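You operate a simulated robot arm through the tools that you are given. There is no shell and no other tool. Be economical: measure what you need, move in short steps, check, and stop when the job is done.

The job below is to be done with a simulated robot arm. You get a single attempt, and the scene is never put back.

Task
Take the yellow knob and leave it on the front of the wooden bench. Then set the bender lever to 90. Then take the brass valve from the front of the wooden bench and put it on the shelf under the grey board. Then stack the box labelled "valves" from the front of the wooden bench on top of the box marked "nuts". Then take the green valve on the front of the wooden bench and put it away on the top of the blue bench. Then put the grey washer on the shelf under the grey board away on the top of the side table. Then take the black mat and leave it on the shelf under the grey board. Then put the white reel on the top of the side table. Do these in the order given. Set down upright: yellow knob, brass valve, green valve. The bender lever goes anticlockwise seen from above, to its stop.

Only the result counts: the job must be done as asked and must still hold three seconds after the hand-in. Knocking over, shifting, dropping, spilling or breaking anything else fails it.

Robot
A 7-joint arm with a two-finger gripper on a trunk, on a base that drives. Base frame: it is fixed to the floor where the robot stands at the start and does not move with it; the origin is under the middle of the robot, x ahead of it, y to its left, z up. Lengths are in m, angles in rad, forces in N, time in s.
With the tool pointing down near the work surface it reaches from about 0.1 to 0.7 m from the robot's upright axis, wherever it stands. Its first joint turns from -2.897 to 2.897 rad. Places, roughly: bender lever [-0.6, 0.5, 0.9]; black mat (2x15x15 cm) [-0.5, 3.9, 0.9]; box [-3.25, -0.25, 0.75]; brass valve (8x5x8 cm) [-3.2, 0.2, 0.8]; front of the wooden bench [-3.2, -0.1, 0.8]; green valve (6x4x9 cm) [-3.3, 0.2, 0.8]; grey washer (3x3x3 cm) [-3.4, 2.5, 0.6]; shelf under the grey board [-3.5, 2.5, 0.6]; top of the blue bench [-0.2, 0.8, 0.9]; top of the side table [-3.4, 1.9, 0.8]; white reel (6x6x2 cm) [-0.4, 4.1, 0.8]; yellow knob [0.5, 0, 0.75]. Payload 2.45 kg.
The tool frame sits at the grasp point between the pads (the TCP): z along the fingers, y along the line on which they close. The tips reach 0.027 m beyond it. Largest opening 0.08 m; the body of the gripper starts 0.054 m behind the TCP.
Orientation is that of the tool frame in the base frame, as [roll, pitch, yaw] about the fixed x, y, z axes, in that order (R = Rz(yaw) Ry(pitch) Rx(roll)). With the fingers straight down and closing along the base's y, the tool's x points along the base's -x, its y along +y and its z along -z.

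Tools
- The arm moves only by the tool nudge_tool. Its argument "steps" is a list of rows, each a list of 7 numbers: the shift along the base's x, y, z in units of 30 mm (1.0 is 30 mm), then the turn, a rotation vector about the base's x, y, z in units of 5 degrees (1.0 is 5 degrees), then the gripper command, from -1 (fully open) to 1 (shut), values between in proportion. In form: [[tx, ty, tz, rx, ry, rz, gripper], ...]. A call has 1 to 20 rows; each row shifts and turns the commanded pose from where the row before left it. A call with a number of a shift or a turn outside -1 to 1 is refused whole. Rows are played at 5 a second. More than 0.05 m and 0.15 rad between two rows, or a gripper value outside its range, and nothing of the call is played. A pose out of reach is approached as far as the arm can. The call stops where the force on the tool passes 40 N (or 10 N more than at its start, if that is more) or the arm is blocked; 0.2 s more then pass. The fingers move at their own pace (about 0.153 m/s each) and stop on an object; they squeeze with about 28 N. The grip force told is the motor's: it shows also when the fingers shut on nothing. Time passes only in rows, and 0.2 s behind the last, so rows that do not move let the fingers close. It gives the time, the measured TCP pose, the force on the tool (base axes), the opening and the grip force at its end, in the units of the frame above (readings bear some noise), with the torque about the TCP (base axes, N m) and any sound that the robot's microphone picked up, and new pictures: "pictures" is both (left out), scene, wrist or none.
- Cameras (640 x 400 px; columns grow to the right, rows downward): "scene" is now at [-0.0101, 0.2066, 1.6073]; the picture's right is [0.99, -0.15, -0.00], its down [-0.13, -0.85, -0.52] and it looks along [0.08, 0.51, -0.86] (base axes); focal length 214 px, centre (320, 200). "wrist" rides on the gripper at [0.063, 0.012, -0.079] in the tool frame; the picture's right is [-0.19, 0.98, 0.00], its down [-0.72, -0.14, -0.68] and it looks along [-0.67, -0.13, 0.73] (tool axes); focal length 226 px, centre (320, 200). There is no depth. A picture from a camera that has moved, and an enlarged one, comes with that camera's place and axes in the base frame and with its lens.
- move_column(by): slides the trunk up (or, below 0, down) by that many m; the arm and the scene camera ride with it, the base frame stays. It gives what a move gives, with no picture.
- base_move(legs): drives the robot by 1 to 6 legs, each [ahead, turn to the left] in m and rad, along the robot's own axes; the way and the turn of a leg run together, so that a leg with both is an arc; at most 1.5 m and 3.142 rad a leg. The arm and the cameras ride along, it lands a little off, and it stops where it bumps. It gives what a move gives, and a new picture of the scene camera.
- head_to(pan, tilt): turns the head with the scene camera to pan (to the left, within 2.094 rad either way) and tilt (down, from -0.506 to 1.204), counted from straight ahead of the robot. It gives what a move gives, and a new picture of the scene camera.
- zoom(camera, box): a new picture of the part [left, top, right, bottom] of that camera's present view, enlarged. It takes no simulated time.
- job_done(): hands the job in; it is judged then, once.

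Work in short steps. Places have to be worked out from the pictures, the camera data and where the tool is seen: move nearer, look again, correct. Check each grasp and each placing, and mend what went wrong. You have 217 turns and 260 pictures in all, those below and enlarged ones among them. Open the gripper and draw the arm clear of the work before you hand the job in, unless the task says otherwise; then end with one line.

The tools are called as name(argument=value, ...) on one line, values as JSON. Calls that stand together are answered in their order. nudge_tool: Moves the arm, as the interface text tells. Its arguments: {"type":"object","properties":{"steps":{"type":"array","items":{"type":"array","items":{"type":"number"}}},"pictures":{"type":"string","enum":["both","scene","wrist","none"]}},"required":["steps"]} The other tools are called the same way: move_column (by) slides the trunk up or down; base_move (legs) drives the base; head_to (pan, tilt) turns the head that bears the scene camera; zoom (camera, box) takes an enlarged picture of a part of a camera's view; job_done () hands the job in.

At the start:

```text
t: 0.0
tcp_pos: [-0.2105, 0.2846, 1.2096]
ee_rot: [3.141, 0.0, 3.14]
wrist_force: [0.0, 0.1, 0.6]
torque: [-0.01, 0.03, 0.03]
gripper_width: 0.08
finger_force: 0.0
trunk travel left (down, up): [-0.25, 0.29]
robot x, y, heading: [0.0016, -0.0004, 0.007]
head pan, tilt: [1.419, 1.028]
```

scene: 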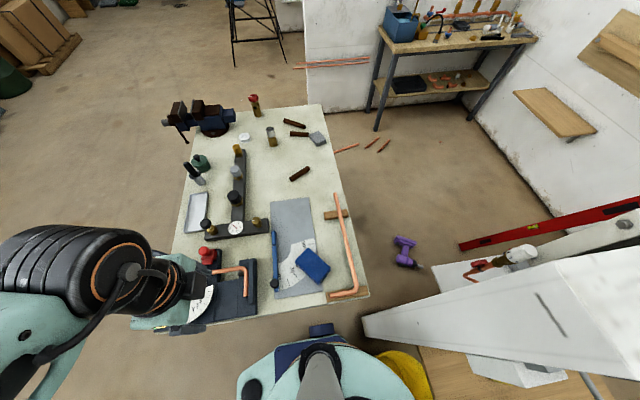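
wrist: 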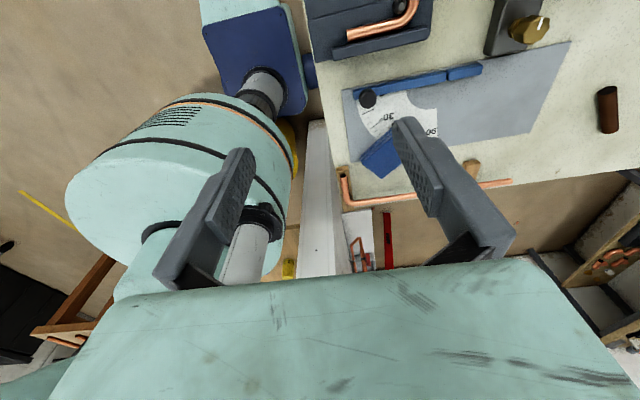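

I'll look straight ahead first to find the yellow knob.

head_to(pan=0.0, tilt=0.8)

```text
t: 1.6
tcp_pos: [-0.2114, 0.285, 1.2115]
ee_rot: [3.141, 0.0, 3.14]
wrist_force: [0.0, -0.9, -0.1]
torque: [0.02, 0.01, 0.02]
gripper_width: 0.08
finger_force: 0.1
trunk travel left (down, up): [-0.25, 0.29]
robot x, y, heading: [-0.0001, -0.0005, -0.001]
head pan, tilt: [0.0, 0.799]
camera scene: at [0.0602, 0.1396, 1.6243], right [0.0, -1.0, 0.0], down [-0.72, 0.0, -0.7], along [0.7, 0.0, -0.72], focal length 214 px, centre (320, 200)
```

scene: 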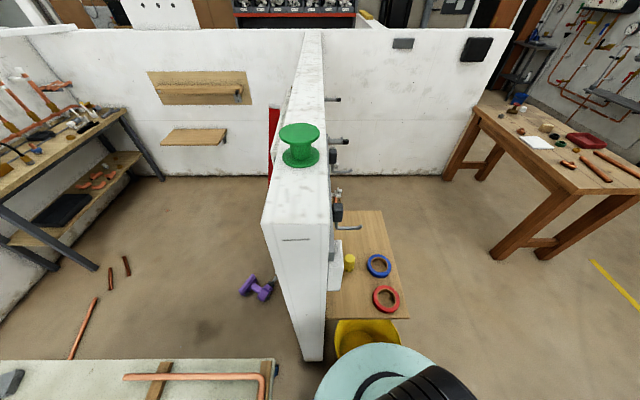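

The yellow knob seems to be on the small shelf ahead, right of the partition. Enlarging it.

zoom(camera="scene", box=[260, 180, 420, 280])

zoom(camera="scene", box=[250, 220, 442, 340])

```text
4.00 times, centred on (340, 230) of scene
camera zoom: at [0.0602, 0.1396, 1.6243], right [0.0, -1.0, 0.0], down [-0.72, 0.0, -0.7], along [0.7, 0.0, -0.72], focal length 858 px, centre (240, 80)
```

zoom: 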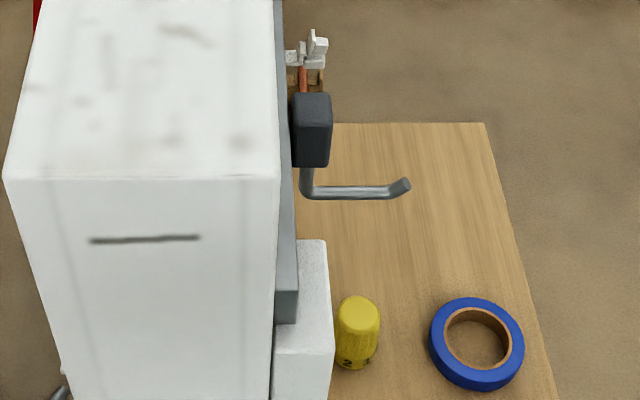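

```text
3.33 times, centred on (346, 280) of scene
camera zoom: at [0.0602, 0.1396, 1.6243], right [0.0, -1.0, 0.0], down [-0.72, 0.0, -0.7], along [0.7, 0.0, -0.72], focal length 715 px, centre (233, -67)
```

zoom: 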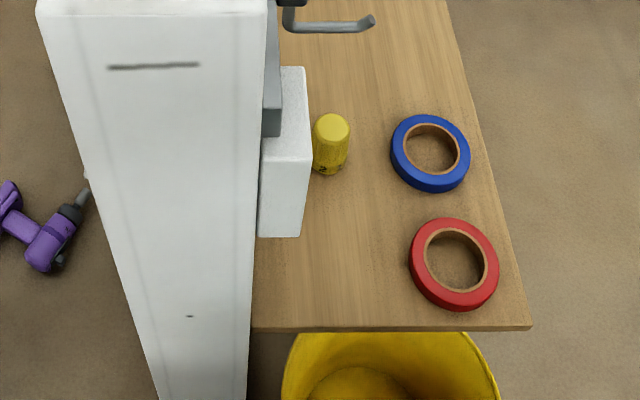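

The knob stands close to a white box and hanging tools on the wall. I'll look about to map the floor before moving.

head_to(pan=-1.3, tilt=0.6)

head_to(pan=2.09, tilt=0.5)

head_to(pan=-2.09, tilt=0.5)

```text
t: 3.0
tcp_pos: [-0.2117, 0.2852, 1.2101]
ee_rot: [-3.141, 0.001, 3.142]
wrist_force: [0.2, -0.4, 0.0]
torque: [-0.01, 0.0, -0.01]
gripper_width: 0.0801
finger_force: 0.1
trunk travel left (down, up): [-0.25, 0.29]
robot x, y, heading: [-0.0015, 0.0029, -0.0]
head pan, tilt: [-1.3, 0.6]
camera scene: at [0.0032, 0.0544, 1.6412], right [-0.96, -0.27, 0.0], down [-0.15, 0.54, -0.83], along [0.22, -0.79, -0.56], focal length 214 px, centre (320, 200)
```

scene: 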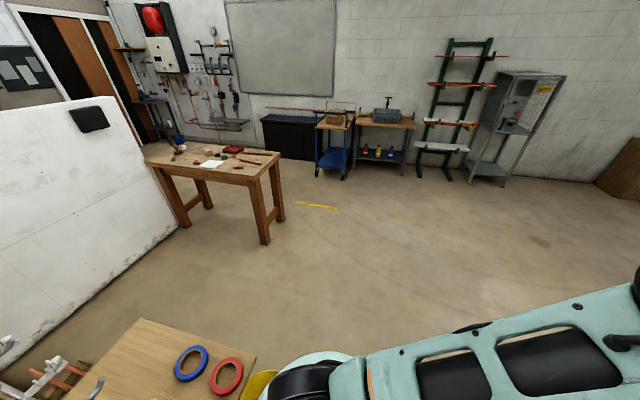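

```text
t: 5.9
tcp_pos: [-0.2116, 0.2863, 1.2098]
ee_rot: [3.142, -0.001, 3.141]
wrist_force: [0.8, -0.2, -0.7]
torque: [-0.02, 0.05, -0.04]
gripper_width: 0.08
finger_force: 0.0
trunk travel left (down, up): [-0.25, 0.29]
robot x, y, heading: [-0.001, -0.0042, 0.002]
head pan, tilt: [2.089, 0.499]
camera scene: at [-0.0655, 0.2186, 1.6503], right [0.87, 0.5, 0.0], down [0.24, -0.42, -0.88], along [-0.43, 0.76, -0.48], focal length 214 px, centre (320, 200)
```

scene: 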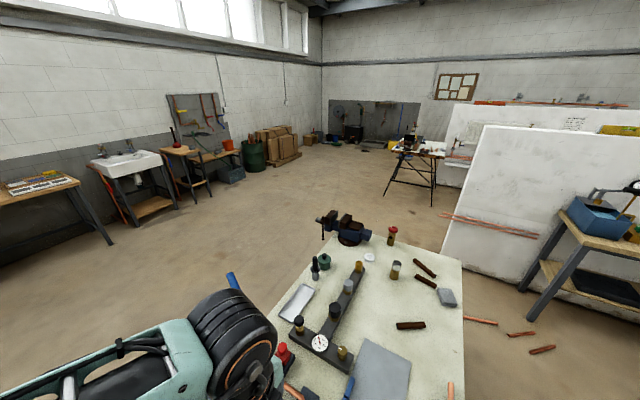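

```text
t: 9.3
tcp_pos: [-0.2117, 0.285, 1.2101]
ee_rot: [-3.141, 0.0, -3.141]
wrist_force: [0.5, -0.7, 0.3]
torque: [0.0, 0.0, 0.0]
gripper_width: 0.08
finger_force: 0.1
trunk travel left (down, up): [-0.25, 0.29]
robot x, y, heading: [0.004, -0.0003, -0.003]
head pan, tilt: [-2.089, 0.499]
camera scene: at [-0.0655, 0.0605, 1.6503], right [-0.87, 0.5, 0.0], down [0.24, 0.42, -0.88], along [-0.43, -0.76, -0.48], focal length 214 px, centre (320, 200)
```

scene: 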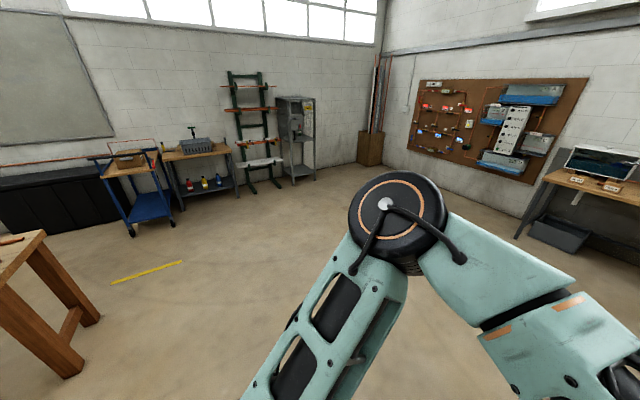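

Floor behind is clear. I'll back off, arc to the -y side of the small shelf and face it (+y).

base_move(legs=[[-0.5, 0], [0, -0.5], [1.1, 0], [0, 2.07]])

head_to(pan=0, tilt=0.7)

```text
t: 16.2
tcp_pos: [-0.1144, 0.1226, 1.209]
ee_rot: [3.141, 0.001, 2.657]
wrist_force: [-0.6, -0.5, 0.5]
torque: [0.03, -0.01, -0.01]
gripper_width: 0.0799
finger_force: 0.1
trunk travel left (down, up): [-0.25, 0.29]
robot x, y, heading: [-0.06, -0.2303, -0.488]
head pan, tilt: [-2.089, 0.499]
stopped in leg 3: the robot was blocked; the commanded pose is now the measured one
camera scene: at [-0.0908, -0.1438, 1.65], right [-0.53, 0.85, 0.0], down [0.41, 0.26, -0.88], along [-0.74, -0.47, -0.48], focal length 214 px, centre (320, 200)
```

scene: 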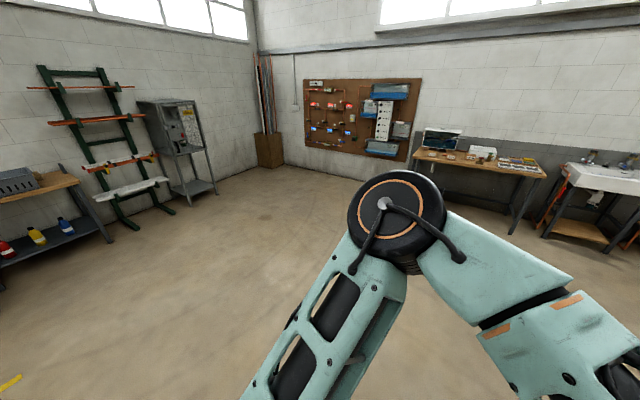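

```text
t: 18.2
tcp_pos: [-0.1098, 0.1212, 1.2103]
ee_rot: [-3.141, 0.001, 2.654]
wrist_force: [0.3, -0.9, -0.2]
torque: [0.0, -0.01, 0.02]
gripper_width: 0.08
finger_force: 0.1
trunk travel left (down, up): [-0.25, 0.29]
robot x, y, heading: [-0.0594, -0.2242, -0.492]
head pan, tilt: [0.0, 0.7]
camera scene: at [0.0653, -0.1372, 1.6325], right [-0.47, -0.88, 0.0], down [-0.57, 0.3, -0.76], along [0.68, -0.36, -0.64], focal length 214 px, centre (320, 200)
```

scene: 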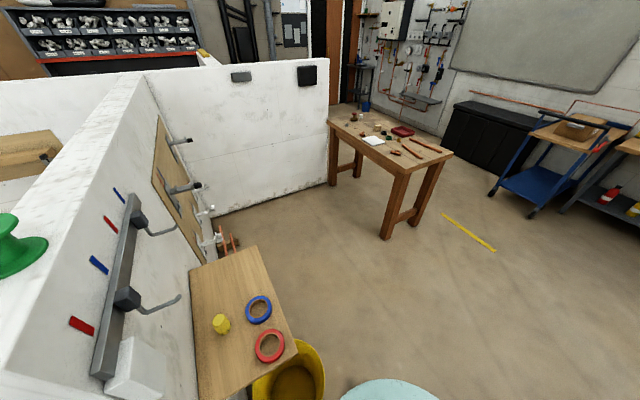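

The robot brushed something (probably the bucket's side). I back off and take a wider way round.

base_move(legs=[[-0.3, 0], [0, -0.51], [0.78, 0], [0, 1.304], [0.47, 0], [0, 1.269]])

```text
t: 21.1
tcp_pos: [-0.3209, 0.2674, 1.2108]
ee_rot: [3.14, 0.001, 2.49]
wrist_force: [-0.1, 0.5, 0.4]
torque: [0.01, -0.06, 0.01]
gripper_width: 0.0798
finger_force: 0.0
trunk travel left (down, up): [-0.25, 0.29]
robot x, y, heading: [-0.3261, -0.0902, -0.648]
head pan, tilt: [0.0, 0.7]
stopped in leg 2: the robot was blocked; the commanded pose is now the measured one
camera scene: at [-0.1897, -0.0155, 1.6326], right [-0.61, -0.8, 0.0], down [-0.51, 0.39, -0.77], along [0.61, -0.46, -0.64], focal length 214 px, centre (320, 200)
```

scene: 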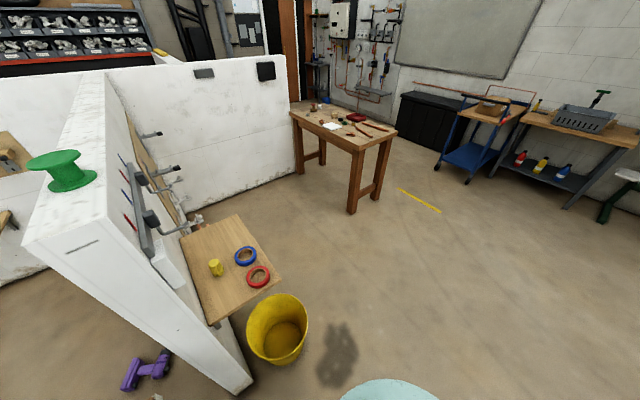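

Turning seems blocked by the blue bench at my left-rear. I move forward a bit first, then turn and go round.

base_move(legs=[[0.13, 0], [0, -0.4], [0.68, 0]])

```text
t: 27.0
tcp_pos: [0.2577, -0.4409, 1.2107]
ee_rot: [3.141, 0.0, 2.071]
wrist_force: [0.1, -0.1, -0.7]
torque: [0.02, -0.03, 0.01]
gripper_width: 0.08
finger_force: 0.1
trunk travel left (down, up): [-0.25, 0.29]
robot x, y, heading: [0.1096, -0.7642, -1.075]
head pan, tilt: [0.0, 0.7]
camera scene: at [0.2622, -0.7539, 1.6325], right [-0.88, -0.48, 0.0], down [-0.31, 0.57, -0.76], along [0.37, -0.67, -0.64], focal length 214 px, centre (320, 200)
```

scene: 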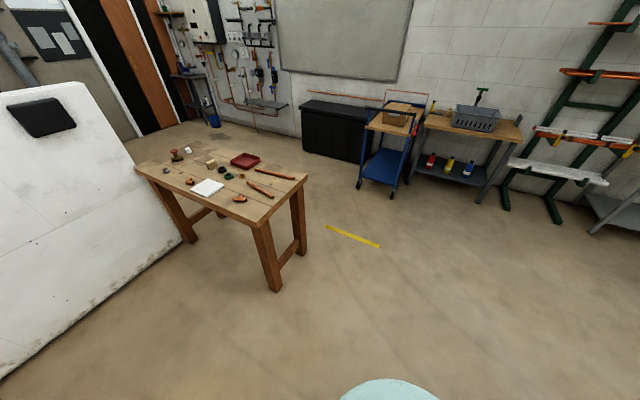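

Clear now. Turn and position facing the shelf.

base_move(legs=[[0, 1.35], [0.45, 0], [0, 1.296]])

```text
t: 36.4
tcp_pos: [0.2636, -0.863, 1.2101]
ee_rot: [-3.141, 0.001, -1.549]
wrist_force: [-1.0, -0.4, 0.1]
torque: [0.03, 0.05, 0.01]
gripper_width: 0.0802
finger_force: 0.1
trunk travel left (down, up): [-0.25, 0.29]
robot x, y, heading: [0.5433, -0.6477, 1.596]
head pan, tilt: [0.0, 0.7]
camera scene: at [0.402, -0.584, 1.6325], right [1.0, 0.02, 0.0], down [0.01, -0.64, -0.76], along [-0.02, 0.76, -0.64], focal length 214 px, centre (320, 200)
```

scene: 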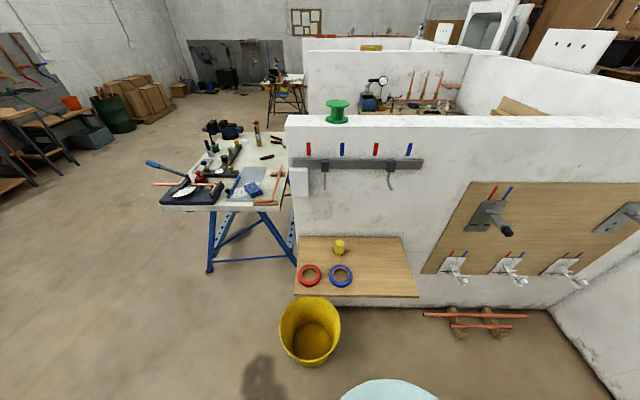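

The view puts the knob at about (0.475, 0.02), its foot near z 0.775. I swing the tool round to the front, tilting it 30° so the hand comes in under the hooks.

nudge_tool(steps=[[-0.24, 0.98, 0, 0, 0, 0, -1], [-0.24, 0.98, 0, 0, 0, 0, -1], [-0.24, 0.98, 0, 0, 0, 0, -1], [-0.24, 0.98, 0, 0, 0, 0, -1], [-0.24, 0.98, 0, 0, 0, 0, -1], [-0.24, 0.98, 0, 0, 0, 0, -1], [-0.24, 0.98, 0, 0, 0, 0, -1], [-0.24, 0.98, 0, 0, 0, 0, -1], [-0.24, 0.98, 0, 0, 0, 0, -1], [0.7, 0.95, 0, 0, 0, 0, -1], [0.7, 0.95, 0, 0, 0, 0, -1], [0.7, 0.95, 0, 0, 0, 0, -1], [0.7, 0.95, 0, 0, 0, 0, -1], [0.7, 0.95, 0, 1, 0, 0, -1], [0.7, 0.95, 0, 1, 0, 0, -1], [0.7, 0.95, 0, 1, 0, 0, -1], [0.7, 0.95, 0, 1, 0, 0, -1], [0.7, 0.95, 0, 1, 0, 0, -1], [0.7, 0.95, 0, 1, 0, 0, -1], [0.7, 0, 0, 0, 0, 0, -1]])

```text
t: 38.9
tcp_pos: [0.2171, -0.6127, 1.1981]
ee_rot: [-3.074, 0.111, -1.305]
wrist_force: [-0.9, -0.2, -0.1]
torque: [0.03, 0.03, 0.03]
gripper_width: 0.0801
finger_force: 0.0
trunk travel left (down, up): [-0.25, 0.29]
robot x, y, heading: [0.5456, -0.6453, 1.592]
head pan, tilt: [0.0, 0.7]
stopped in row 12: the arm was blocked; the commanded pose is now the measured one
camera scene: at [0.4005, -0.5839, 1.6325], right [1.0, 0.04, 0.0], down [0.03, -0.64, -0.76], along [-0.03, 0.76, -0.64], focal length 214 px, centre (320, 200)
camera wrist: at [0.2189, -0.6867, 1.2686], right [-1.0, -0.06, -0.05], down [-0.07, 0.64, 0.76], along [-0.02, 0.77, -0.64], focal length 226 px, centre (320, 200)
```

scene: 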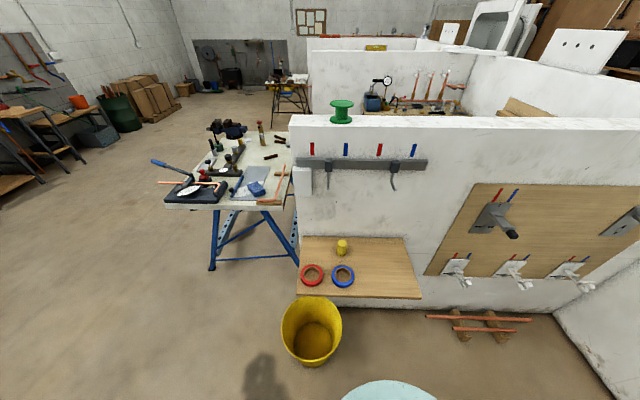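
wrist: 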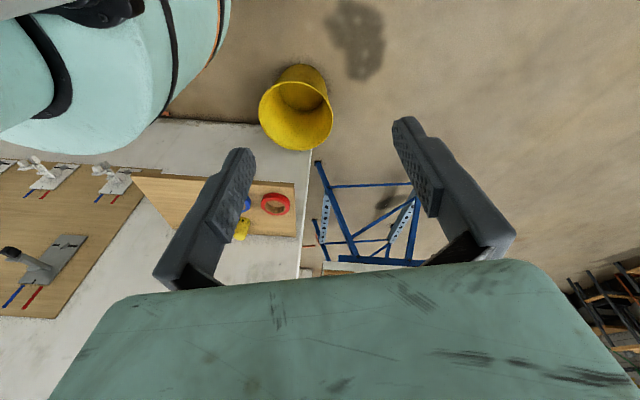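

The arm blocked, possibly at a joint limit. Look at the arm's shape from the head camera.

head_to(pan=1.3, tilt=0.9)

head_to(pan=-1.5, tilt=1.1)

head_to(pan=2.09, tilt=1.0)

```text
t: 40.3
tcp_pos: [0.218, -0.6109, 1.1975]
ee_rot: [-3.071, 0.111, -1.308]
wrist_force: [0.2, 0.8, 0.4]
torque: [0.02, 0.03, 0.01]
gripper_width: 0.08
finger_force: 0.0
trunk travel left (down, up): [-0.25, 0.29]
robot x, y, heading: [0.541, -0.6432, 1.596]
head pan, tilt: [1.3, 0.901]
camera scene: at [0.3311, -0.6488, 1.6164], right [0.26, 0.96, 0.0], down [0.76, -0.21, -0.62], along [-0.6, 0.16, -0.78], focal length 214 px, centre (320, 200)
```

scene: 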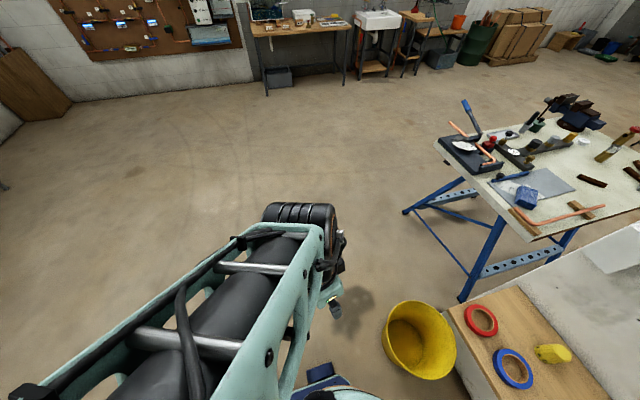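

```text
t: 42.8
tcp_pos: [0.2179, -0.6113, 1.198]
ee_rot: [-3.071, 0.114, -1.308]
wrist_force: [-0.6, -0.9, 0.4]
torque: [0.01, -0.03, 0.0]
gripper_width: 0.08
finger_force: 0.0
trunk travel left (down, up): [-0.25, 0.29]
robot x, y, heading: [0.5463, -0.6451, 1.589]
head pan, tilt: [-1.499, 1.1]
camera scene: at [0.4371, -0.6141, 1.6034], right [0.85, -0.52, 0.0], down [-0.46, -0.76, -0.47], along [0.24, 0.4, -0.89], focal length 214 px, centre (320, 200)
```

scene: 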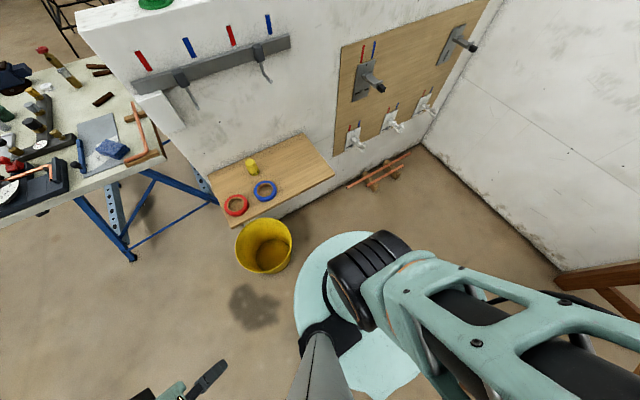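

```text
t: 45.8
tcp_pos: [0.2175, -0.6122, 1.1982]
ee_rot: [-3.071, 0.111, -1.308]
wrist_force: [-0.1, 0.6, 0.1]
torque: [0.01, 0.02, -0.04]
gripper_width: 0.0799
finger_force: 0.0
trunk travel left (down, up): [-0.25, 0.29]
robot x, y, heading: [0.5435, -0.6451, 1.595]
head pan, tilt: [2.089, 1.0]
camera scene: at [0.3268, -0.7035, 1.6317], right [-0.41, 0.91, 0.0], down [0.59, 0.27, -0.76], along [-0.69, -0.31, -0.65], focal length 214 px, centre (320, 200)
```

scene: 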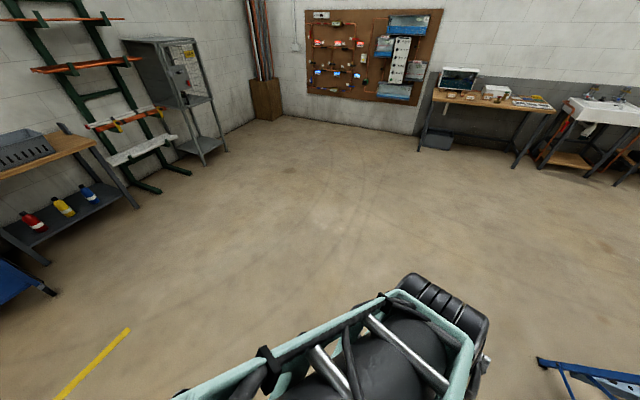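

The head mast sits at the robot's left, so the forearm cannot pass there; the arm folds to the right-rear. I'll take the tool the other way: back, behind, and round by the right.

nudge_tool(steps=[[0.13, -1, 0, 0, 0, 0, -1], [0.13, -1, 0, 0, 0, 0, -1], [0.13, -1, 0, 0, 0, 0, -1], [0.13, -1, 0, 0, 0, 0, -1], [0.13, -1, 0, 0, 0, 0, -1], [0.13, -1, 0, 0, 0, 0, -1], [0.13, -1, 0, 0, 0, 0, -1], [0.13, -1, 0, 0, 0, 0, -1], [0.83, -0.94, 0, 0, 0, 0, -1], [0.83, -0.94, 0, 0, 0, 0, -1], [0.83, -0.94, 0, 0, 0, 0, -1], [0.83, -0.94, 0, 0, 0, 0, -1], [0.83, -0.94, 0, 0, 0, 0, -1], [0.83, -0.94, 0, 0, 0, 0, -1]], pictures="none")

```text
t: 48.8
tcp_pos: [0.3985, -1.0235, 1.1986]
ee_rot: [-3.074, 0.108, -1.31]
wrist_force: [-0.1, 0.3, 0.0]
torque: [-0.03, 0.04, 0.02]
gripper_width: 0.08
finger_force: 0.1
trunk travel left (down, up): [-0.25, 0.29]
robot x, y, heading: [0.5427, -0.6428, 1.597]
head pan, tilt: [2.089, 1.0]
```

That worked; continue round behind and right.

nudge_tool(steps=[[1, -0.1, 0, 0, 0, 0, -1], [1, -0.1, 0, 0, 0, 0, -1], [1, -0.1, 0, 0, 0, 0, -1], [1, -0.1, 0, 0, 0, 0, -1], [1, -0.1, 0, 0, 0, 0, -1], [1, -0.1, 0, 0, 0, 0, -1], [1, -0.1, 0, 0, 0, 0, -1], [1, 0.4, 0, 0, 0, 0, -1], [1, 0.4, 0, 0, 0, 0, -1], [1, 0.4, 0, 0, 0, 0, -1], [1, 0.4, 0, 0, 0, 0, -1], [1, 0.4, 0, 0, 0, 0, -1], [1, 0.4, 0, 0, 0, 0, -1], [1, 0.4, 0, 0, 0, 0, -1], [1, 0.4, 0, 0, 0, 0, -1], [0.4, 1, 0, 0, 0, 0, -1], [0.4, 1, 0, 0, 0, 0, -1], [0.4, 1, 0, 0, 0, 0, -1], [0.4, 1, 0, 0, 0, 0, -1], [0.4, 1, 0, 0, 0, 0, -1]], pictures="none")

head_to(pan=-1.5, tilt=0.9)

```text
t: 53.0
tcp_pos: [0.9071, -0.7956, 1.1982]
ee_rot: [-3.077, 0.109, -1.309]
wrist_force: [-0.3, 0.7, -1.2]
torque: [-0.02, -0.01, 0.01]
gripper_width: 0.0801
finger_force: 0.0
trunk travel left (down, up): [-0.25, 0.29]
robot x, y, heading: [0.5422, -0.648, 1.596]
head pan, tilt: [2.089, 1.0]
```

```text
t: 56.0
tcp_pos: [0.9072, -0.7959, 1.1971]
ee_rot: [-3.075, 0.109, -1.31]
wrist_force: [0.5, -0.8, 0.3]
torque: [-0.04, 0.04, 0.02]
gripper_width: 0.08
finger_force: 0.0
trunk travel left (down, up): [-0.25, 0.29]
robot x, y, heading: [0.5468, -0.6446, 1.595]
head pan, tilt: [-1.499, 0.901]
camera scene: at [0.4794, -0.6616, 1.6164], right [0.09, -1.0, 0.0], down [-0.78, -0.07, -0.62], along [0.62, 0.06, -0.78], focal length 214 px, centre (320, 200)
```

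scene: 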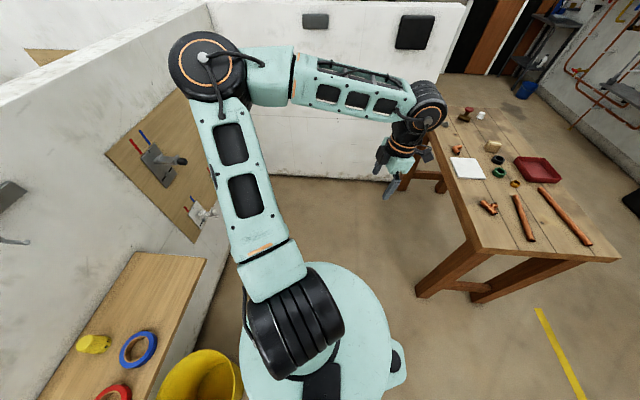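

Now the arm shape is clear: the elbow leads the tool by about 60°. I'll turn the base left 0.5 rad so that the knob lies at the arm's right-front, keeping the elbow off the mast.

base_move(legs=[[0, 0.5]])

nudge_tool(steps=[[-0.4, 0.9, 0, 0, 0, -1, -1], [-0.4, 0.9, 0, 0, 0, -1, -1], [-0.4, 0.9, 0, 0, 0, -1, -1], [-0.4, 0.9, 0, 0, 0, -1, -1], [-0.8, 0.9, 0, 0, 0, -1, -1], [-0.8, 0.9, 0, 0, 0, -1, -1], [-0.8, 0.9, 0, 0, 0, -1, -1], [-0.8, 0.9, 0, 0, 0, -1, -1], [-0.8, 0.3, 0, 0, 0, -0.7, -1], [-0.8, 0.3, 0, 1, 0, 0, -1], [-0.8, 0.3, 0, 1, 0, 0, -1]])

head_to(pan=-0.5, tilt=0.8)

```text
t: 57.8
tcp_pos: [0.9359, -0.6053, 1.197]
ee_rot: [-3.073, 0.109, -0.814]
wrist_force: [0.9, 0.1, 0.2]
torque: [0.02, 0.02, -0.01]
gripper_width: 0.0798
finger_force: 0.0
trunk travel left (down, up): [-0.25, 0.29]
robot x, y, heading: [0.5408, -0.6446, 2.092]
head pan, tilt: [-1.499, 0.901]
camera scene: at [0.4947, -0.6902, 1.6164], right [0.56, -0.83, 0.0], down [-0.65, -0.44, -0.62], along [0.52, 0.35, -0.78], focal length 214 px, centre (320, 200)
```

scene: 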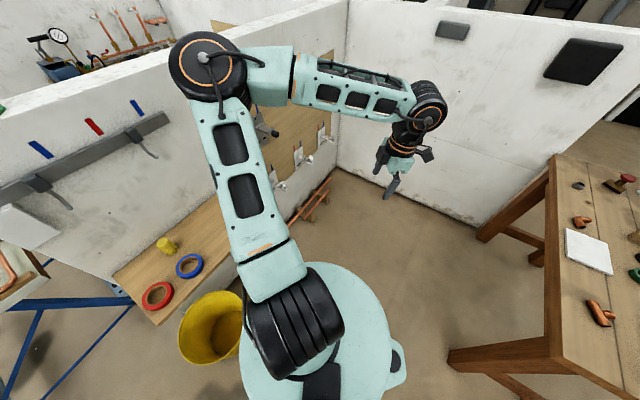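

```text
t: 60.2
tcp_pos: [0.6743, -0.6011, 1.2935]
ee_rot: [-3.075, 0.283, -1.574]
wrist_force: [0.3, -1.1, -0.4]
torque: [-0.02, -0.03, -0.01]
gripper_width: 0.08
finger_force: 0.0
out of reach, approached as far as the arm can: row 3, 4, 5, 6, 7, 8, 9, 10, 11
trunk travel left (down, up): [-0.25, 0.29]
robot x, y, heading: [0.545, -0.6487, 2.09]
head pan, tilt: [-1.499, 0.901]
camera scene: at [0.494, -0.6909, 1.6164], right [0.56, -0.83, 0.0], down [-0.65, -0.44, -0.62], along [0.52, 0.35, -0.78], focal length 214 px, centre (320, 200)
camera wrist: at [0.6566, -0.6835, 1.3515], right [-0.98, 0.21, -0.01], down [0.1, 0.5, 0.86], along [0.18, 0.84, -0.51], focal length 226 px, centre (320, 200)
```

scene: 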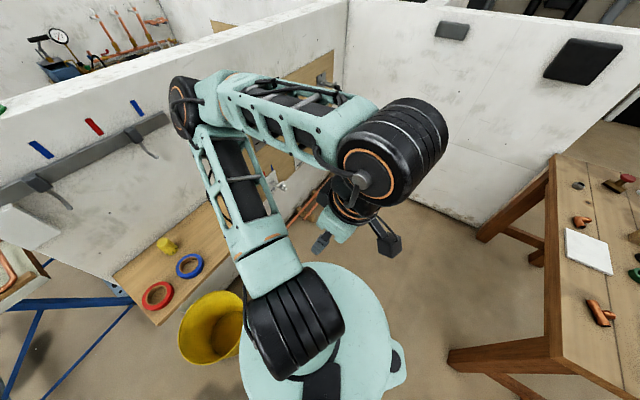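
wrist: 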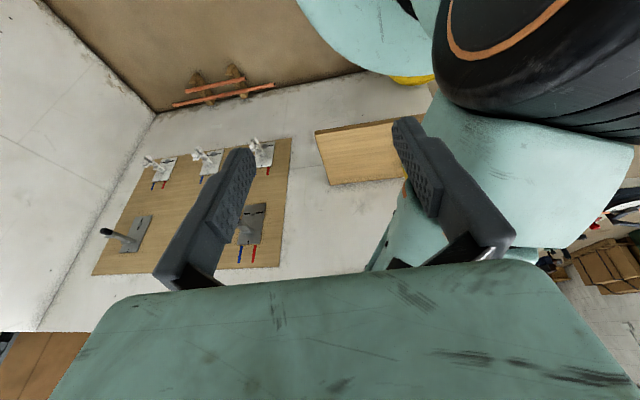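

```text
t: 61.5
tcp_pos: [0.674, -0.5997, 1.2946]
ee_rot: [-3.074, 0.281, -1.573]
wrist_force: [0.1, 0.2, 0.2]
torque: [0.02, 0.01, -0.04]
gripper_width: 0.08
finger_force: 0.0
trunk travel left (down, up): [-0.25, 0.29]
robot x, y, heading: [0.5433, -0.6439, 2.093]
head pan, tilt: [-0.499, 0.799]
camera scene: at [0.4304, -0.6516, 1.6243], right [1.0, 0.02, 0.0], down [0.01, -0.72, -0.7], along [-0.01, 0.7, -0.72], focal length 214 px, centre (320, 200)
```

scene: 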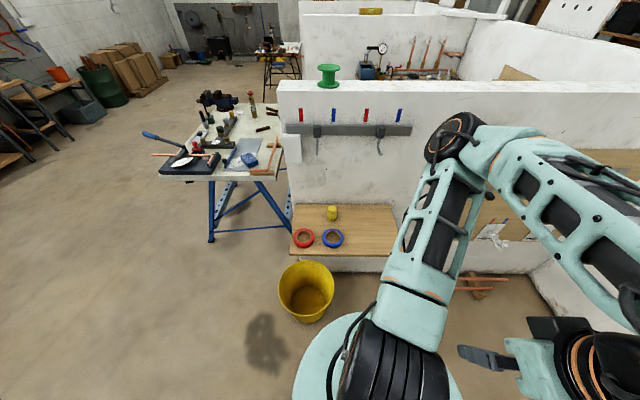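

The wrist yaw seems to have hit its limit (turned against the swing). I'll go back out, straighten the tool, and turn the yaw the other way (towards +90°).

nudge_tool(steps=[[0.9, 0.2, -0.5, -0.8, 0.19, 0, -1], [0.9, 0.2, -0.5, -0.8, 0.19, 0, -1], [0.9, 0.2, -0.5, -0.8, 0.19, 0, -1], [0.9, 0.2, -0.5, -0.8, 0.19, 0, -1], [0.9, 0.2, -0.5, 0, 0, 1, -1], [0.9, 0.2, -0.5, 0, 0, 1, -1], [0.9, 0.2, 0, 0, 0, 1, -1], [0.9, 0.2, 0, 0, 0, 1, -1], [0, 0, 0, 0, 0, 1, -1], [0, 0, 0, 0, 0, 1, -1], [0, 0, 0, 0, 0, 1, -1], [0, 0, 0, 0, 0, 1, -1], [0, 0, 0, 0, 0, 1, -1], [0, 0, 0, 0, 0, 1, -1], [0, 0, 0, 0, 0, 1, -1], [0, 0, 0, 0, 0, 1, -1], [0, 0, 0, 0, 0, 1, -1], [0, 0, 0, 0, 0, 1, -1], [0, 0, 0, 0, 0, 1, -1], [0, 0, 0, 0, 0, 1, -1]], pictures="scene")

```text
t: 65.7
tcp_pos: [0.854, -0.6194, 1.2301]
ee_rot: [-3.139, 0.004, -0.186]
wrist_force: [-0.9, 0.2, 0.0]
torque: [-0.01, 0.0, -0.03]
gripper_width: 0.0802
finger_force: 0.1
out of reach, approached as far as the arm can: row 1, 2, 3, 4, 5, 6
trunk travel left (down, up): [-0.25, 0.29]
robot x, y, heading: [0.5434, -0.6414, 2.089]
head pan, tilt: [-0.499, 0.799]
camera scene: at [0.4302, -0.6517, 1.6243], right [1.0, 0.02, 0.0], down [0.01, -0.72, -0.7], along [-0.01, 0.7, -0.72], focal length 214 px, centre (320, 200)
```

scene: 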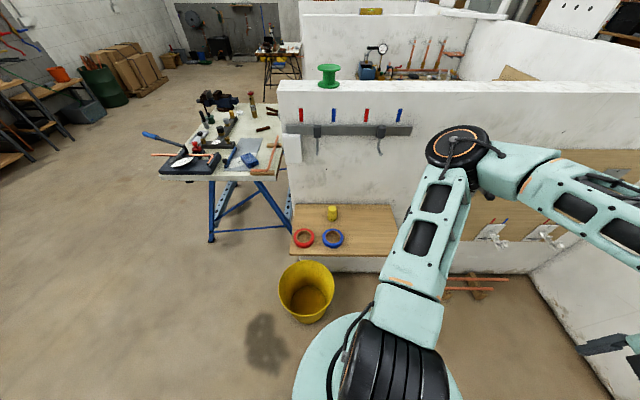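

Rotation works. Continue turning the yaw while swinging the tool forward.

nudge_tool(steps=[[0.5, 0.8, 0, 0, 0, 1, -1], [0.5, 0.8, 0, 0, 0, 1, -1], [0.5, 0.8, 0, 0, 0, 1, -1], [0.3, 0.9, 0, 0, 0, 1, -1], [0.3, 0.9, 0, 0, 0, 1, -1], [0, 0.9, 0, 0, 0, 1, -1], [0, 0.9, 0, 0, 0, 1, -1], [-0.3, 0.9, 0, 0, 0, 1, -1], [-0.5, 0.7, 0, 0, 0, 1, -1], [-0.7, 0.6, 0, 0, 0, 1, -1], [-0.8, 0.6, 0, 0, 0, 1, -1], [-0.8, 0.6, 0, 0, 0, 1, -1], [-0.8, 0.6, 0, 0, 0, 1, -1], [-0.8, 0.5, 0, 0, 0, 1, -1], [-0.8, 0.5, 0, 0, 0, 1, -1], [-0.8, 0.4, 0, 0, 0, 1, -1], [-0.8, 0.4, 0, 0, 0, 1, -1], [-0.8, 0, 0, 0, 0, 1, -1], [-0.8, 0, 0, 0, 0, 1, -1], [-0.8, 0, 0, 0, 0, 1, -1]])

```text
t: 69.9
tcp_pos: [0.7897, -0.31, 1.255]
ee_rot: [-3.137, 0.003, 1.559]
wrist_force: [0.0, 0.1, 0.7]
torque: [-0.02, 0.02, -0.02]
gripper_width: 0.08
finger_force: 0.1
out of reach, approached as far as the arm can: row 14, 15, 16, 17, 18, 19, 20
trunk travel left (down, up): [-0.25, 0.29]
robot x, y, heading: [0.5422, -0.6448, 2.088]
head pan, tilt: [-0.499, 0.799]
camera scene: at [0.4303, -0.6515, 1.6243], right [1.0, 0.02, 0.0], down [0.01, -0.72, -0.7], along [-0.01, 0.7, -0.72], focal length 214 px, centre (320, 200)
camera wrist: at [0.8049, -0.2468, 1.3336], right [0.98, -0.2, 0.0], down [-0.15, -0.71, 0.68], along [-0.14, -0.67, -0.73], focal length 226 px, centre (320, 200)
```

scene: 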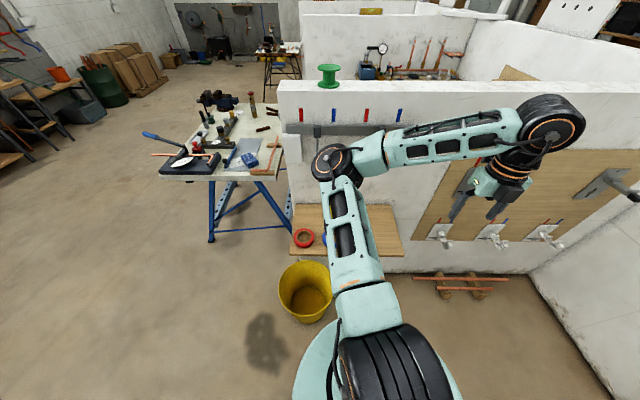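
wrist: 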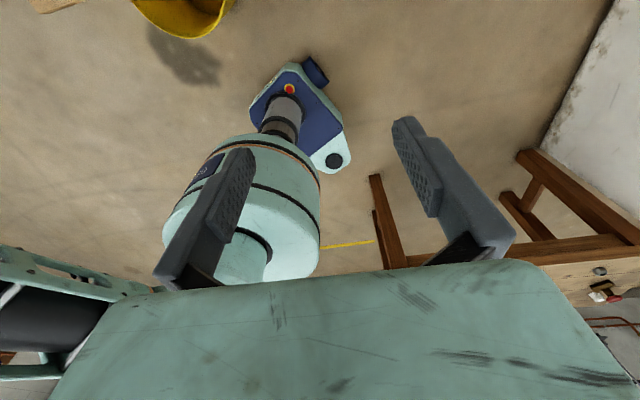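

Tool yaw is now +90°, but the arm stalls short. I test whether more yaw or going lower frees it.

nudge_tool(steps=[[-0.5, 0.7, -0.5, 0, 0, 1, -1], [-0.5, 0.7, -0.5, 0, 0, 1, -1], [-0.5, 0.7, -0.5, 0, 0, 1, -1], [-0.7, 0.3, -0.5, 0, 0, 1, -1], [-0.7, 0.3, -0.5, 0, 0, 1, -1], [-0.7, 0.3, -0.5, 0, 0, 1, -1]], pictures="scene")

```text
t: 71.3
tcp_pos: [0.8165, -0.2323, 1.222]
ee_rot: [-3.137, 0.003, 2.081]
wrist_force: [-0.5, -0.6, -0.2]
torque: [0.01, 0.01, 0.0]
gripper_width: 0.0801
finger_force: 0.2
out of reach, approached as far as the arm can: row 1, 2, 3, 4, 5, 6
trunk travel left (down, up): [-0.25, 0.29]
robot x, y, heading: [0.5453, -0.645, 2.089]
head pan, tilt: [-0.499, 0.799]
camera scene: at [0.4303, -0.6513, 1.6243], right [1.0, 0.02, 0.0], down [0.01, -0.72, -0.7], along [-0.01, 0.7, -0.72], focal length 214 px, centre (320, 200)
```

scene: 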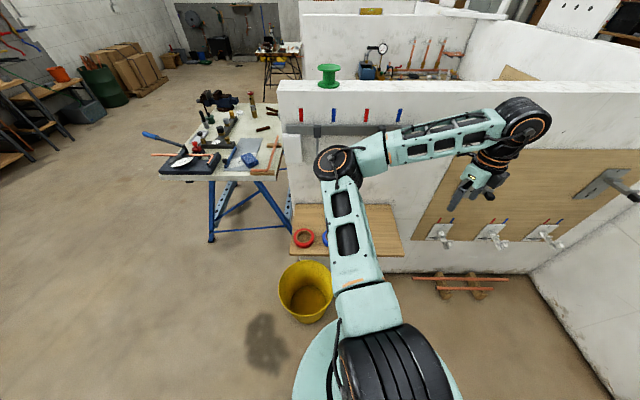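

The readings suggest joint 1 is at its limit with the upper arm leaning backward. I retrace the swing back to behind the robot, then I'll bring the tool forward over the shoulder instead.

nudge_tool(steps=[[0.343, -0.997, 0, 0, 0, -1, -1], [0.343, -0.997, 0, 0, 0, -1, -1], [0.343, -0.997, 0, 0, 0, -1, -1], [0.343, -0.997, 0, 0, 0, -1, -1], [0.343, -0.997, 0, 0, 0, -1, -1], [0.343, -0.997, 0, 0, 0, -1, -1], [0.343, -0.997, 0, 0, 0, -1, -1], [0.343, -0.997, 0, 0, 0, -1, -1], [0.343, -0.997, 0, 0, 0, -1, -1], [0.343, -0.997, 0, 0, 0, -1, -1], [0.343, -0.997, 0, 0, 0, -1, -1], [0.343, -0.997, 0, 0, 0, -1, -1], [-0.25, -0.91, 0, 0, 0, -1, -1], [-0.25, -0.91, 0, 0, 0, -1, -1], [-0.25, -0.91, 0, 0, 0, -1, -1], [-0.25, -0.91, 0, 0, 0, -1, -1], [-0.25, -0.91, 0, 0, 0, -1, -1], [-0.25, -0.91, 0, 0, 0, -1, -1], [-0.25, -0.91, 0, 0, 0, -1, -1], [-0.25, -0.91, 0, 0, 0, -1, -1]], pictures="none")

nudge_tool(steps=[[-0.86, -0.32, 0, 0, 0, -1, -1], [-0.86, -0.32, 0, 0, 0, -1, -1], [-0.86, -0.32, 0, 0, 0, -1, -1], [-0.86, -0.32, 0, 0, 0, -1, -1], [-0.86, -0.32, 0.5, 0, 0, -1, -1], [-0.86, -0.32, 0.5, 0, 0, -1, -1], [-0.86, -0.32, 0.5, 0, 0, -1, -1], [0, 0, 1, 0, 0, -1, -1], [0, 0, 1, 0, 0, -1, -1], [0, 0, 1, 0, 0, -1, -1]], pictures="none")

head_to(pan=-2.09, tilt=0.8)

```text
t: 75.5
tcp_pos: [0.8818, -0.8122, 1.2214]
ee_rot: [-3.137, 0.003, 0.335]
wrist_force: [-0.4, 0.0, 0.5]
torque: [-0.02, 0.0, -0.01]
gripper_width: 0.0801
finger_force: 0.0
trunk travel left (down, up): [-0.25, 0.29]
robot x, y, heading: [0.5468, -0.6457, 2.089]
head pan, tilt: [-0.499, 0.799]
```

```text
t: 77.7
tcp_pos: [0.6976, -0.8775, 1.3577]
ee_rot: [-3.137, 0.004, -0.537]
wrist_force: [0.0, 0.0, 0.5]
torque: [-0.02, 0.0, -0.01]
gripper_width: 0.08
finger_force: 0.1
trunk travel left (down, up): [-0.25, 0.29]
robot x, y, heading: [0.5422, -0.6435, 2.093]
head pan, tilt: [-0.499, 0.799]
```

```text
t: 79.3
tcp_pos: [0.6981, -0.8766, 1.3573]
ee_rot: [-3.139, 0.005, -0.536]
wrist_force: [-0.5, -0.1, -0.1]
torque: [0.03, 0.0, 0.03]
gripper_width: 0.0799
finger_force: 0.1
trunk travel left (down, up): [-0.25, 0.29]
robot x, y, heading: [0.5456, -0.6461, 2.09]
head pan, tilt: [-2.089, 0.799]
camera scene: at [0.5126, -0.7324, 1.6243], right [0.0, -1.0, 0.0], down [-0.72, 0.0, -0.7], along [0.7, 0.0, -0.72], focal length 214 px, centre (320, 200)
```

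scene: 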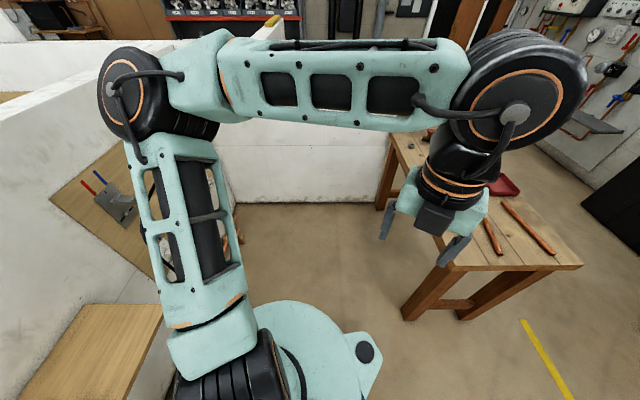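

Elbow is now at the robot's right; I continue back to the starting side to bring joint 1 down further.

nudge_tool(steps=[[-0.99, -0.31, 0, 0, 0, -0.5, -1], [-0.99, -0.31, 0, 0, 0, -0.5, -1], [-0.99, -0.31, 0, 0, 0, -0.5, -1], [-0.99, -0.31, 0, 0, 0, -0.5, -1], [-0.99, -0.31, 0, 0, 0, -0.5, -1], [-0.99, -0.31, 0, 0, 0, -0.5, -1], [-0.99, -0.31, 0, 0, 0, -0.5, -1], [-0.99, -0.31, 0, 0, 0, -0.5, -1], [-0.99, -0.31, 0, 0, 0, -0.5, -1], [-0.99, -0.31, 0, 0, 0, -0.5, -1]], pictures="scene")

```text
t: 81.5
tcp_pos: [0.3975, -0.9744, 1.3555]
ee_rot: [-3.138, 0.003, -0.974]
wrist_force: [0.6, 0.6, 0.7]
torque: [0.0, 0.01, 0.01]
gripper_width: 0.08
finger_force: 0.1
trunk travel left (down, up): [-0.25, 0.29]
robot x, y, heading: [0.5444, -0.6423, 2.087]
head pan, tilt: [-2.089, 0.799]
camera scene: at [0.5116, -0.733, 1.6243], right [0.0, -1.0, 0.0], down [-0.72, 0.0, -0.7], along [0.7, 0.0, -0.72], focal length 214 px, centre (320, 200)
```

scene: 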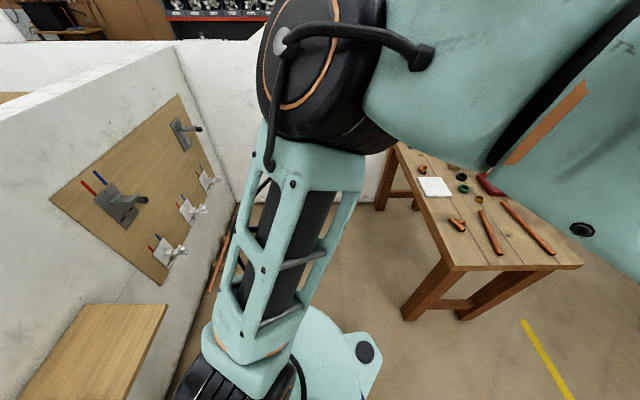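

Now raise the tool, draw it to the axis line behind the robot, then bring it forward over the shoulder in two stages.

nudge_tool(steps=[[0.9, 0.377, 0.5, 0, 0, 0, -1], [0.9, 0.377, 0.5, 0, 0, 0, -1], [0.9, 0.377, 0.5, 0, 0, 0, -1], [0.9, 0.377, 0.5, 0, 0, 0, -1], [0.9, 0.377, 0.5, 0, 0, 0, -1], [0.9, 0.377, 0.5, 0, 0, 0, -1], [0.9, 0.377, 0.5, 0, 0, 0, -1], [0.9, 0.377, 0.5, 0, 0, 0, -1], [0.9, 0.377, 0.5, 0, 0, 0, -1], [0.9, 0.377, 0.5, 0, 0, 0, -1], [-0.497, 0.868, 0, 0, 0, 0, -1], [-0.497, 0.868, 0, 0, 0, 0, -1]], pictures="scene")

```text
t: 84.1
tcp_pos: [0.6417, -0.8067, 1.5082]
ee_rot: [-3.137, 0.002, -0.972]
wrist_force: [1.0, -0.4, -0.2]
torque: [-0.01, -0.02, 0.0]
gripper_width: 0.0801
finger_force: 0.0
trunk travel left (down, up): [-0.25, 0.29]
robot x, y, heading: [0.5439, -0.648, 2.09]
head pan, tilt: [-2.089, 0.799]
camera scene: at [0.5121, -0.7317, 1.6243], right [0.0, -1.0, 0.0], down [-0.72, 0.0, -0.7], along [0.7, 0.0, -0.72], focal length 214 px, centre (320, 200)
```

scene: 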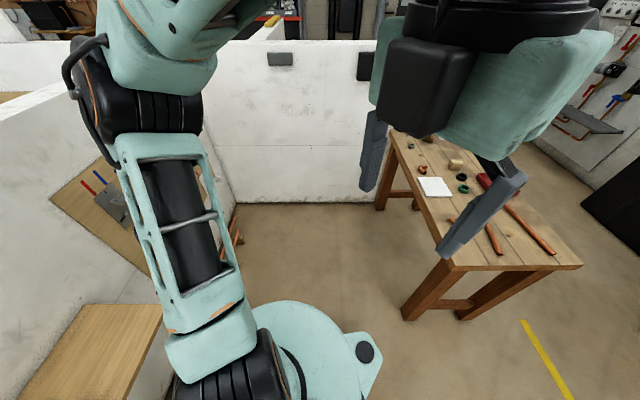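

Gripper passes close to the head; I turn the head away to the left and continue forward.

head_to(pan=1.2, tilt=0.8)

nudge_tool(steps=[[-0.4, 0.9, 0, 0, 0, 0, -1], [-0.4, 0.9, 0, 0, 0, 0, -1], [-0.4, 0.9, 0, 0, 0, 0, -1], [-0.4, 0.9, 0, 0, 0, 0, -1], [-0.497, 0.868, 0, 0, 0, 0, -1], [-0.497, 0.868, 0, 0, 0, 0, -1], [-0.497, 0.868, 0, 0, 0, 0, -1], [-0.497, 0.868, 0, 0, 0, 0, -1], [-0.497, 0.868, 0, 0, 0, 0, -1], [-0.497, 0.868, 0, 0, 0, 0, -1], [-0.497, 0.868, 0, 0, 0, 0, -1], [-0.497, 0.868, 0, 0, 0, 0, -1], [-0.497, 0.868, 0, 0, 0, 0, -1], [-0.497, 0.868, 0, 0, 0, 0, -1], [-0.497, 0.868, 0, 0, 0, 0, -1], [-0.497, 0.868, 0, 0, 0, 0, -1]], pictures="none")

head_to(pan=-0.5, tilt=0.8)

```text
t: 86.9
tcp_pos: [0.6444, -0.8078, 1.5085]
ee_rot: [3.136, 0.002, -0.968]
wrist_force: [0.2, 0.3, -0.3]
torque: [-0.02, -0.02, -0.01]
gripper_width: 0.0802
finger_force: 0.1
trunk travel left (down, up): [-0.25, 0.29]
robot x, y, heading: [0.5426, -0.6456, 2.091]
head pan, tilt: [1.201, 0.799]
camera scene: at [0.5138, -0.7247, 1.6272], right [0.09, -1.0, 0.0], down [-0.69, -0.06, -0.72], along [0.72, 0.07, -0.69], focal length 214 px, centre (320, 200)
```

scene: 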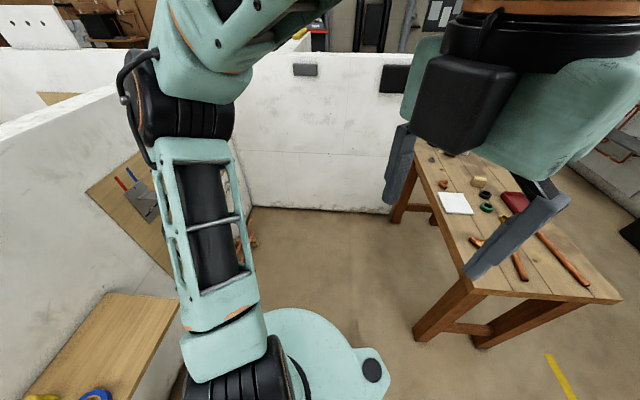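

```text
t: 90.3
tcp_pos: [0.43, -0.4616, 1.4627]
ee_rot: [-3.138, 0.001, -0.971]
wrist_force: [-1.2, -0.5, -0.4]
torque: [-0.02, -0.04, 0.04]
gripper_width: 0.0801
finger_force: 0.0
out of reach, approached as far as the arm can: row 6, 7, 8, 9, 10
trunk travel left (down, up): [-0.25, 0.29]
robot x, y, heading: [0.5417, -0.6444, 2.09]
head pan, tilt: [1.201, 0.799]
```

```text
t: 92.1
tcp_pos: [0.4326, -0.4628, 1.4637]
ee_rot: [-3.138, 0.003, -0.972]
wrist_force: [-0.5, 0.1, -0.1]
torque: [0.02, 0.03, -0.01]
gripper_width: 0.0802
finger_force: 0.0
trunk travel left (down, up): [-0.25, 0.29]
robot x, y, heading: [0.544, -0.6479, 2.091]
head pan, tilt: [-0.499, 0.799]
camera scene: at [0.4301, -0.6517, 1.6243], right [1.0, 0.02, 0.0], down [0.01, -0.72, -0.7], along [-0.01, 0.7, -0.72], focal length 214 px, centre (320, 200)
```

scene: 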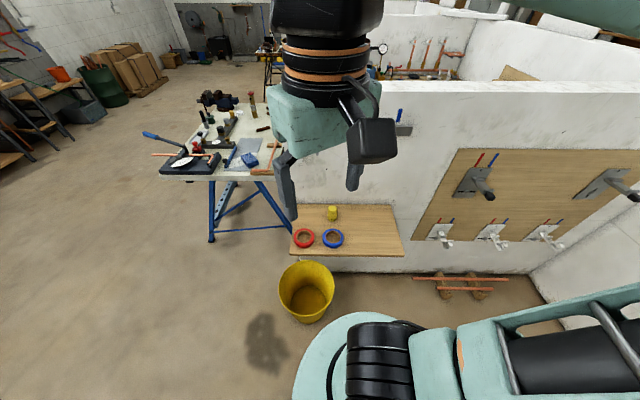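

The tool is now at the front with the elbow to the right. I extend and lower towards the shelf, turning the yaw to -90°.

nudge_tool(steps=[[0.2, 0.85, -0.7, 0, 0, -0.77, -1], [0.2, 0.85, -0.7, 0, 0, -0.77, -1], [0.2, 0.85, -0.7, 0, 0, -0.77, -1], [0.2, 0.85, -0.7, 0, 0, -0.77, -1], [0.2, 0.85, -0.7, 0, 0, -0.77, -1], [0.2, 0.85, -0.7, 0, 0, -0.77, -1], [0.2, 0.85, -0.7, 0, 0, -0.77, -1], [0.2, 0.85, -0.7, 0, 0, -0.77, -1], [0.2, 0.85, -0.7, 0, 0, -0.77, -1]])

```text
t: 94.1
tcp_pos: [0.49, -0.2551, 1.3491]
ee_rot: [3.015, 0.176, -1.553]
wrist_force: [-0.3, 0.1, 0.4]
torque: [0.02, -0.01, -0.02]
gripper_width: 0.0801
finger_force: 0.0
trunk travel left (down, up): [-0.25, 0.29]
robot x, y, heading: [0.5416, -0.6452, 2.088]
head pan, tilt: [-0.499, 0.799]
stopped in row 9: the arm was blocked; the commanded pose is now the measured one
camera scene: at [0.4143, -0.6562, 1.6218], right [0.97, 0.23, 0.0], down [0.17, -0.72, -0.67], along [-0.15, 0.66, -0.74], focal length 214 px, centre (320, 200)
camera wrist: at [0.4904, -0.3327, 1.4165], right [-0.98, 0.15, 0.16], down [0.22, 0.59, 0.77], along [0.02, 0.79, -0.61], focal length 226 px, centre (320, 200)
```

scene: 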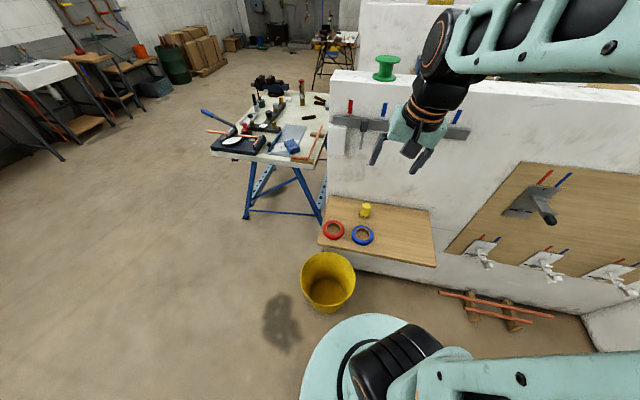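
wrist: 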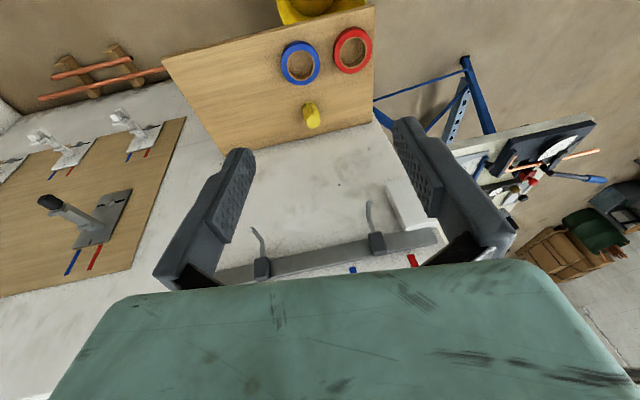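

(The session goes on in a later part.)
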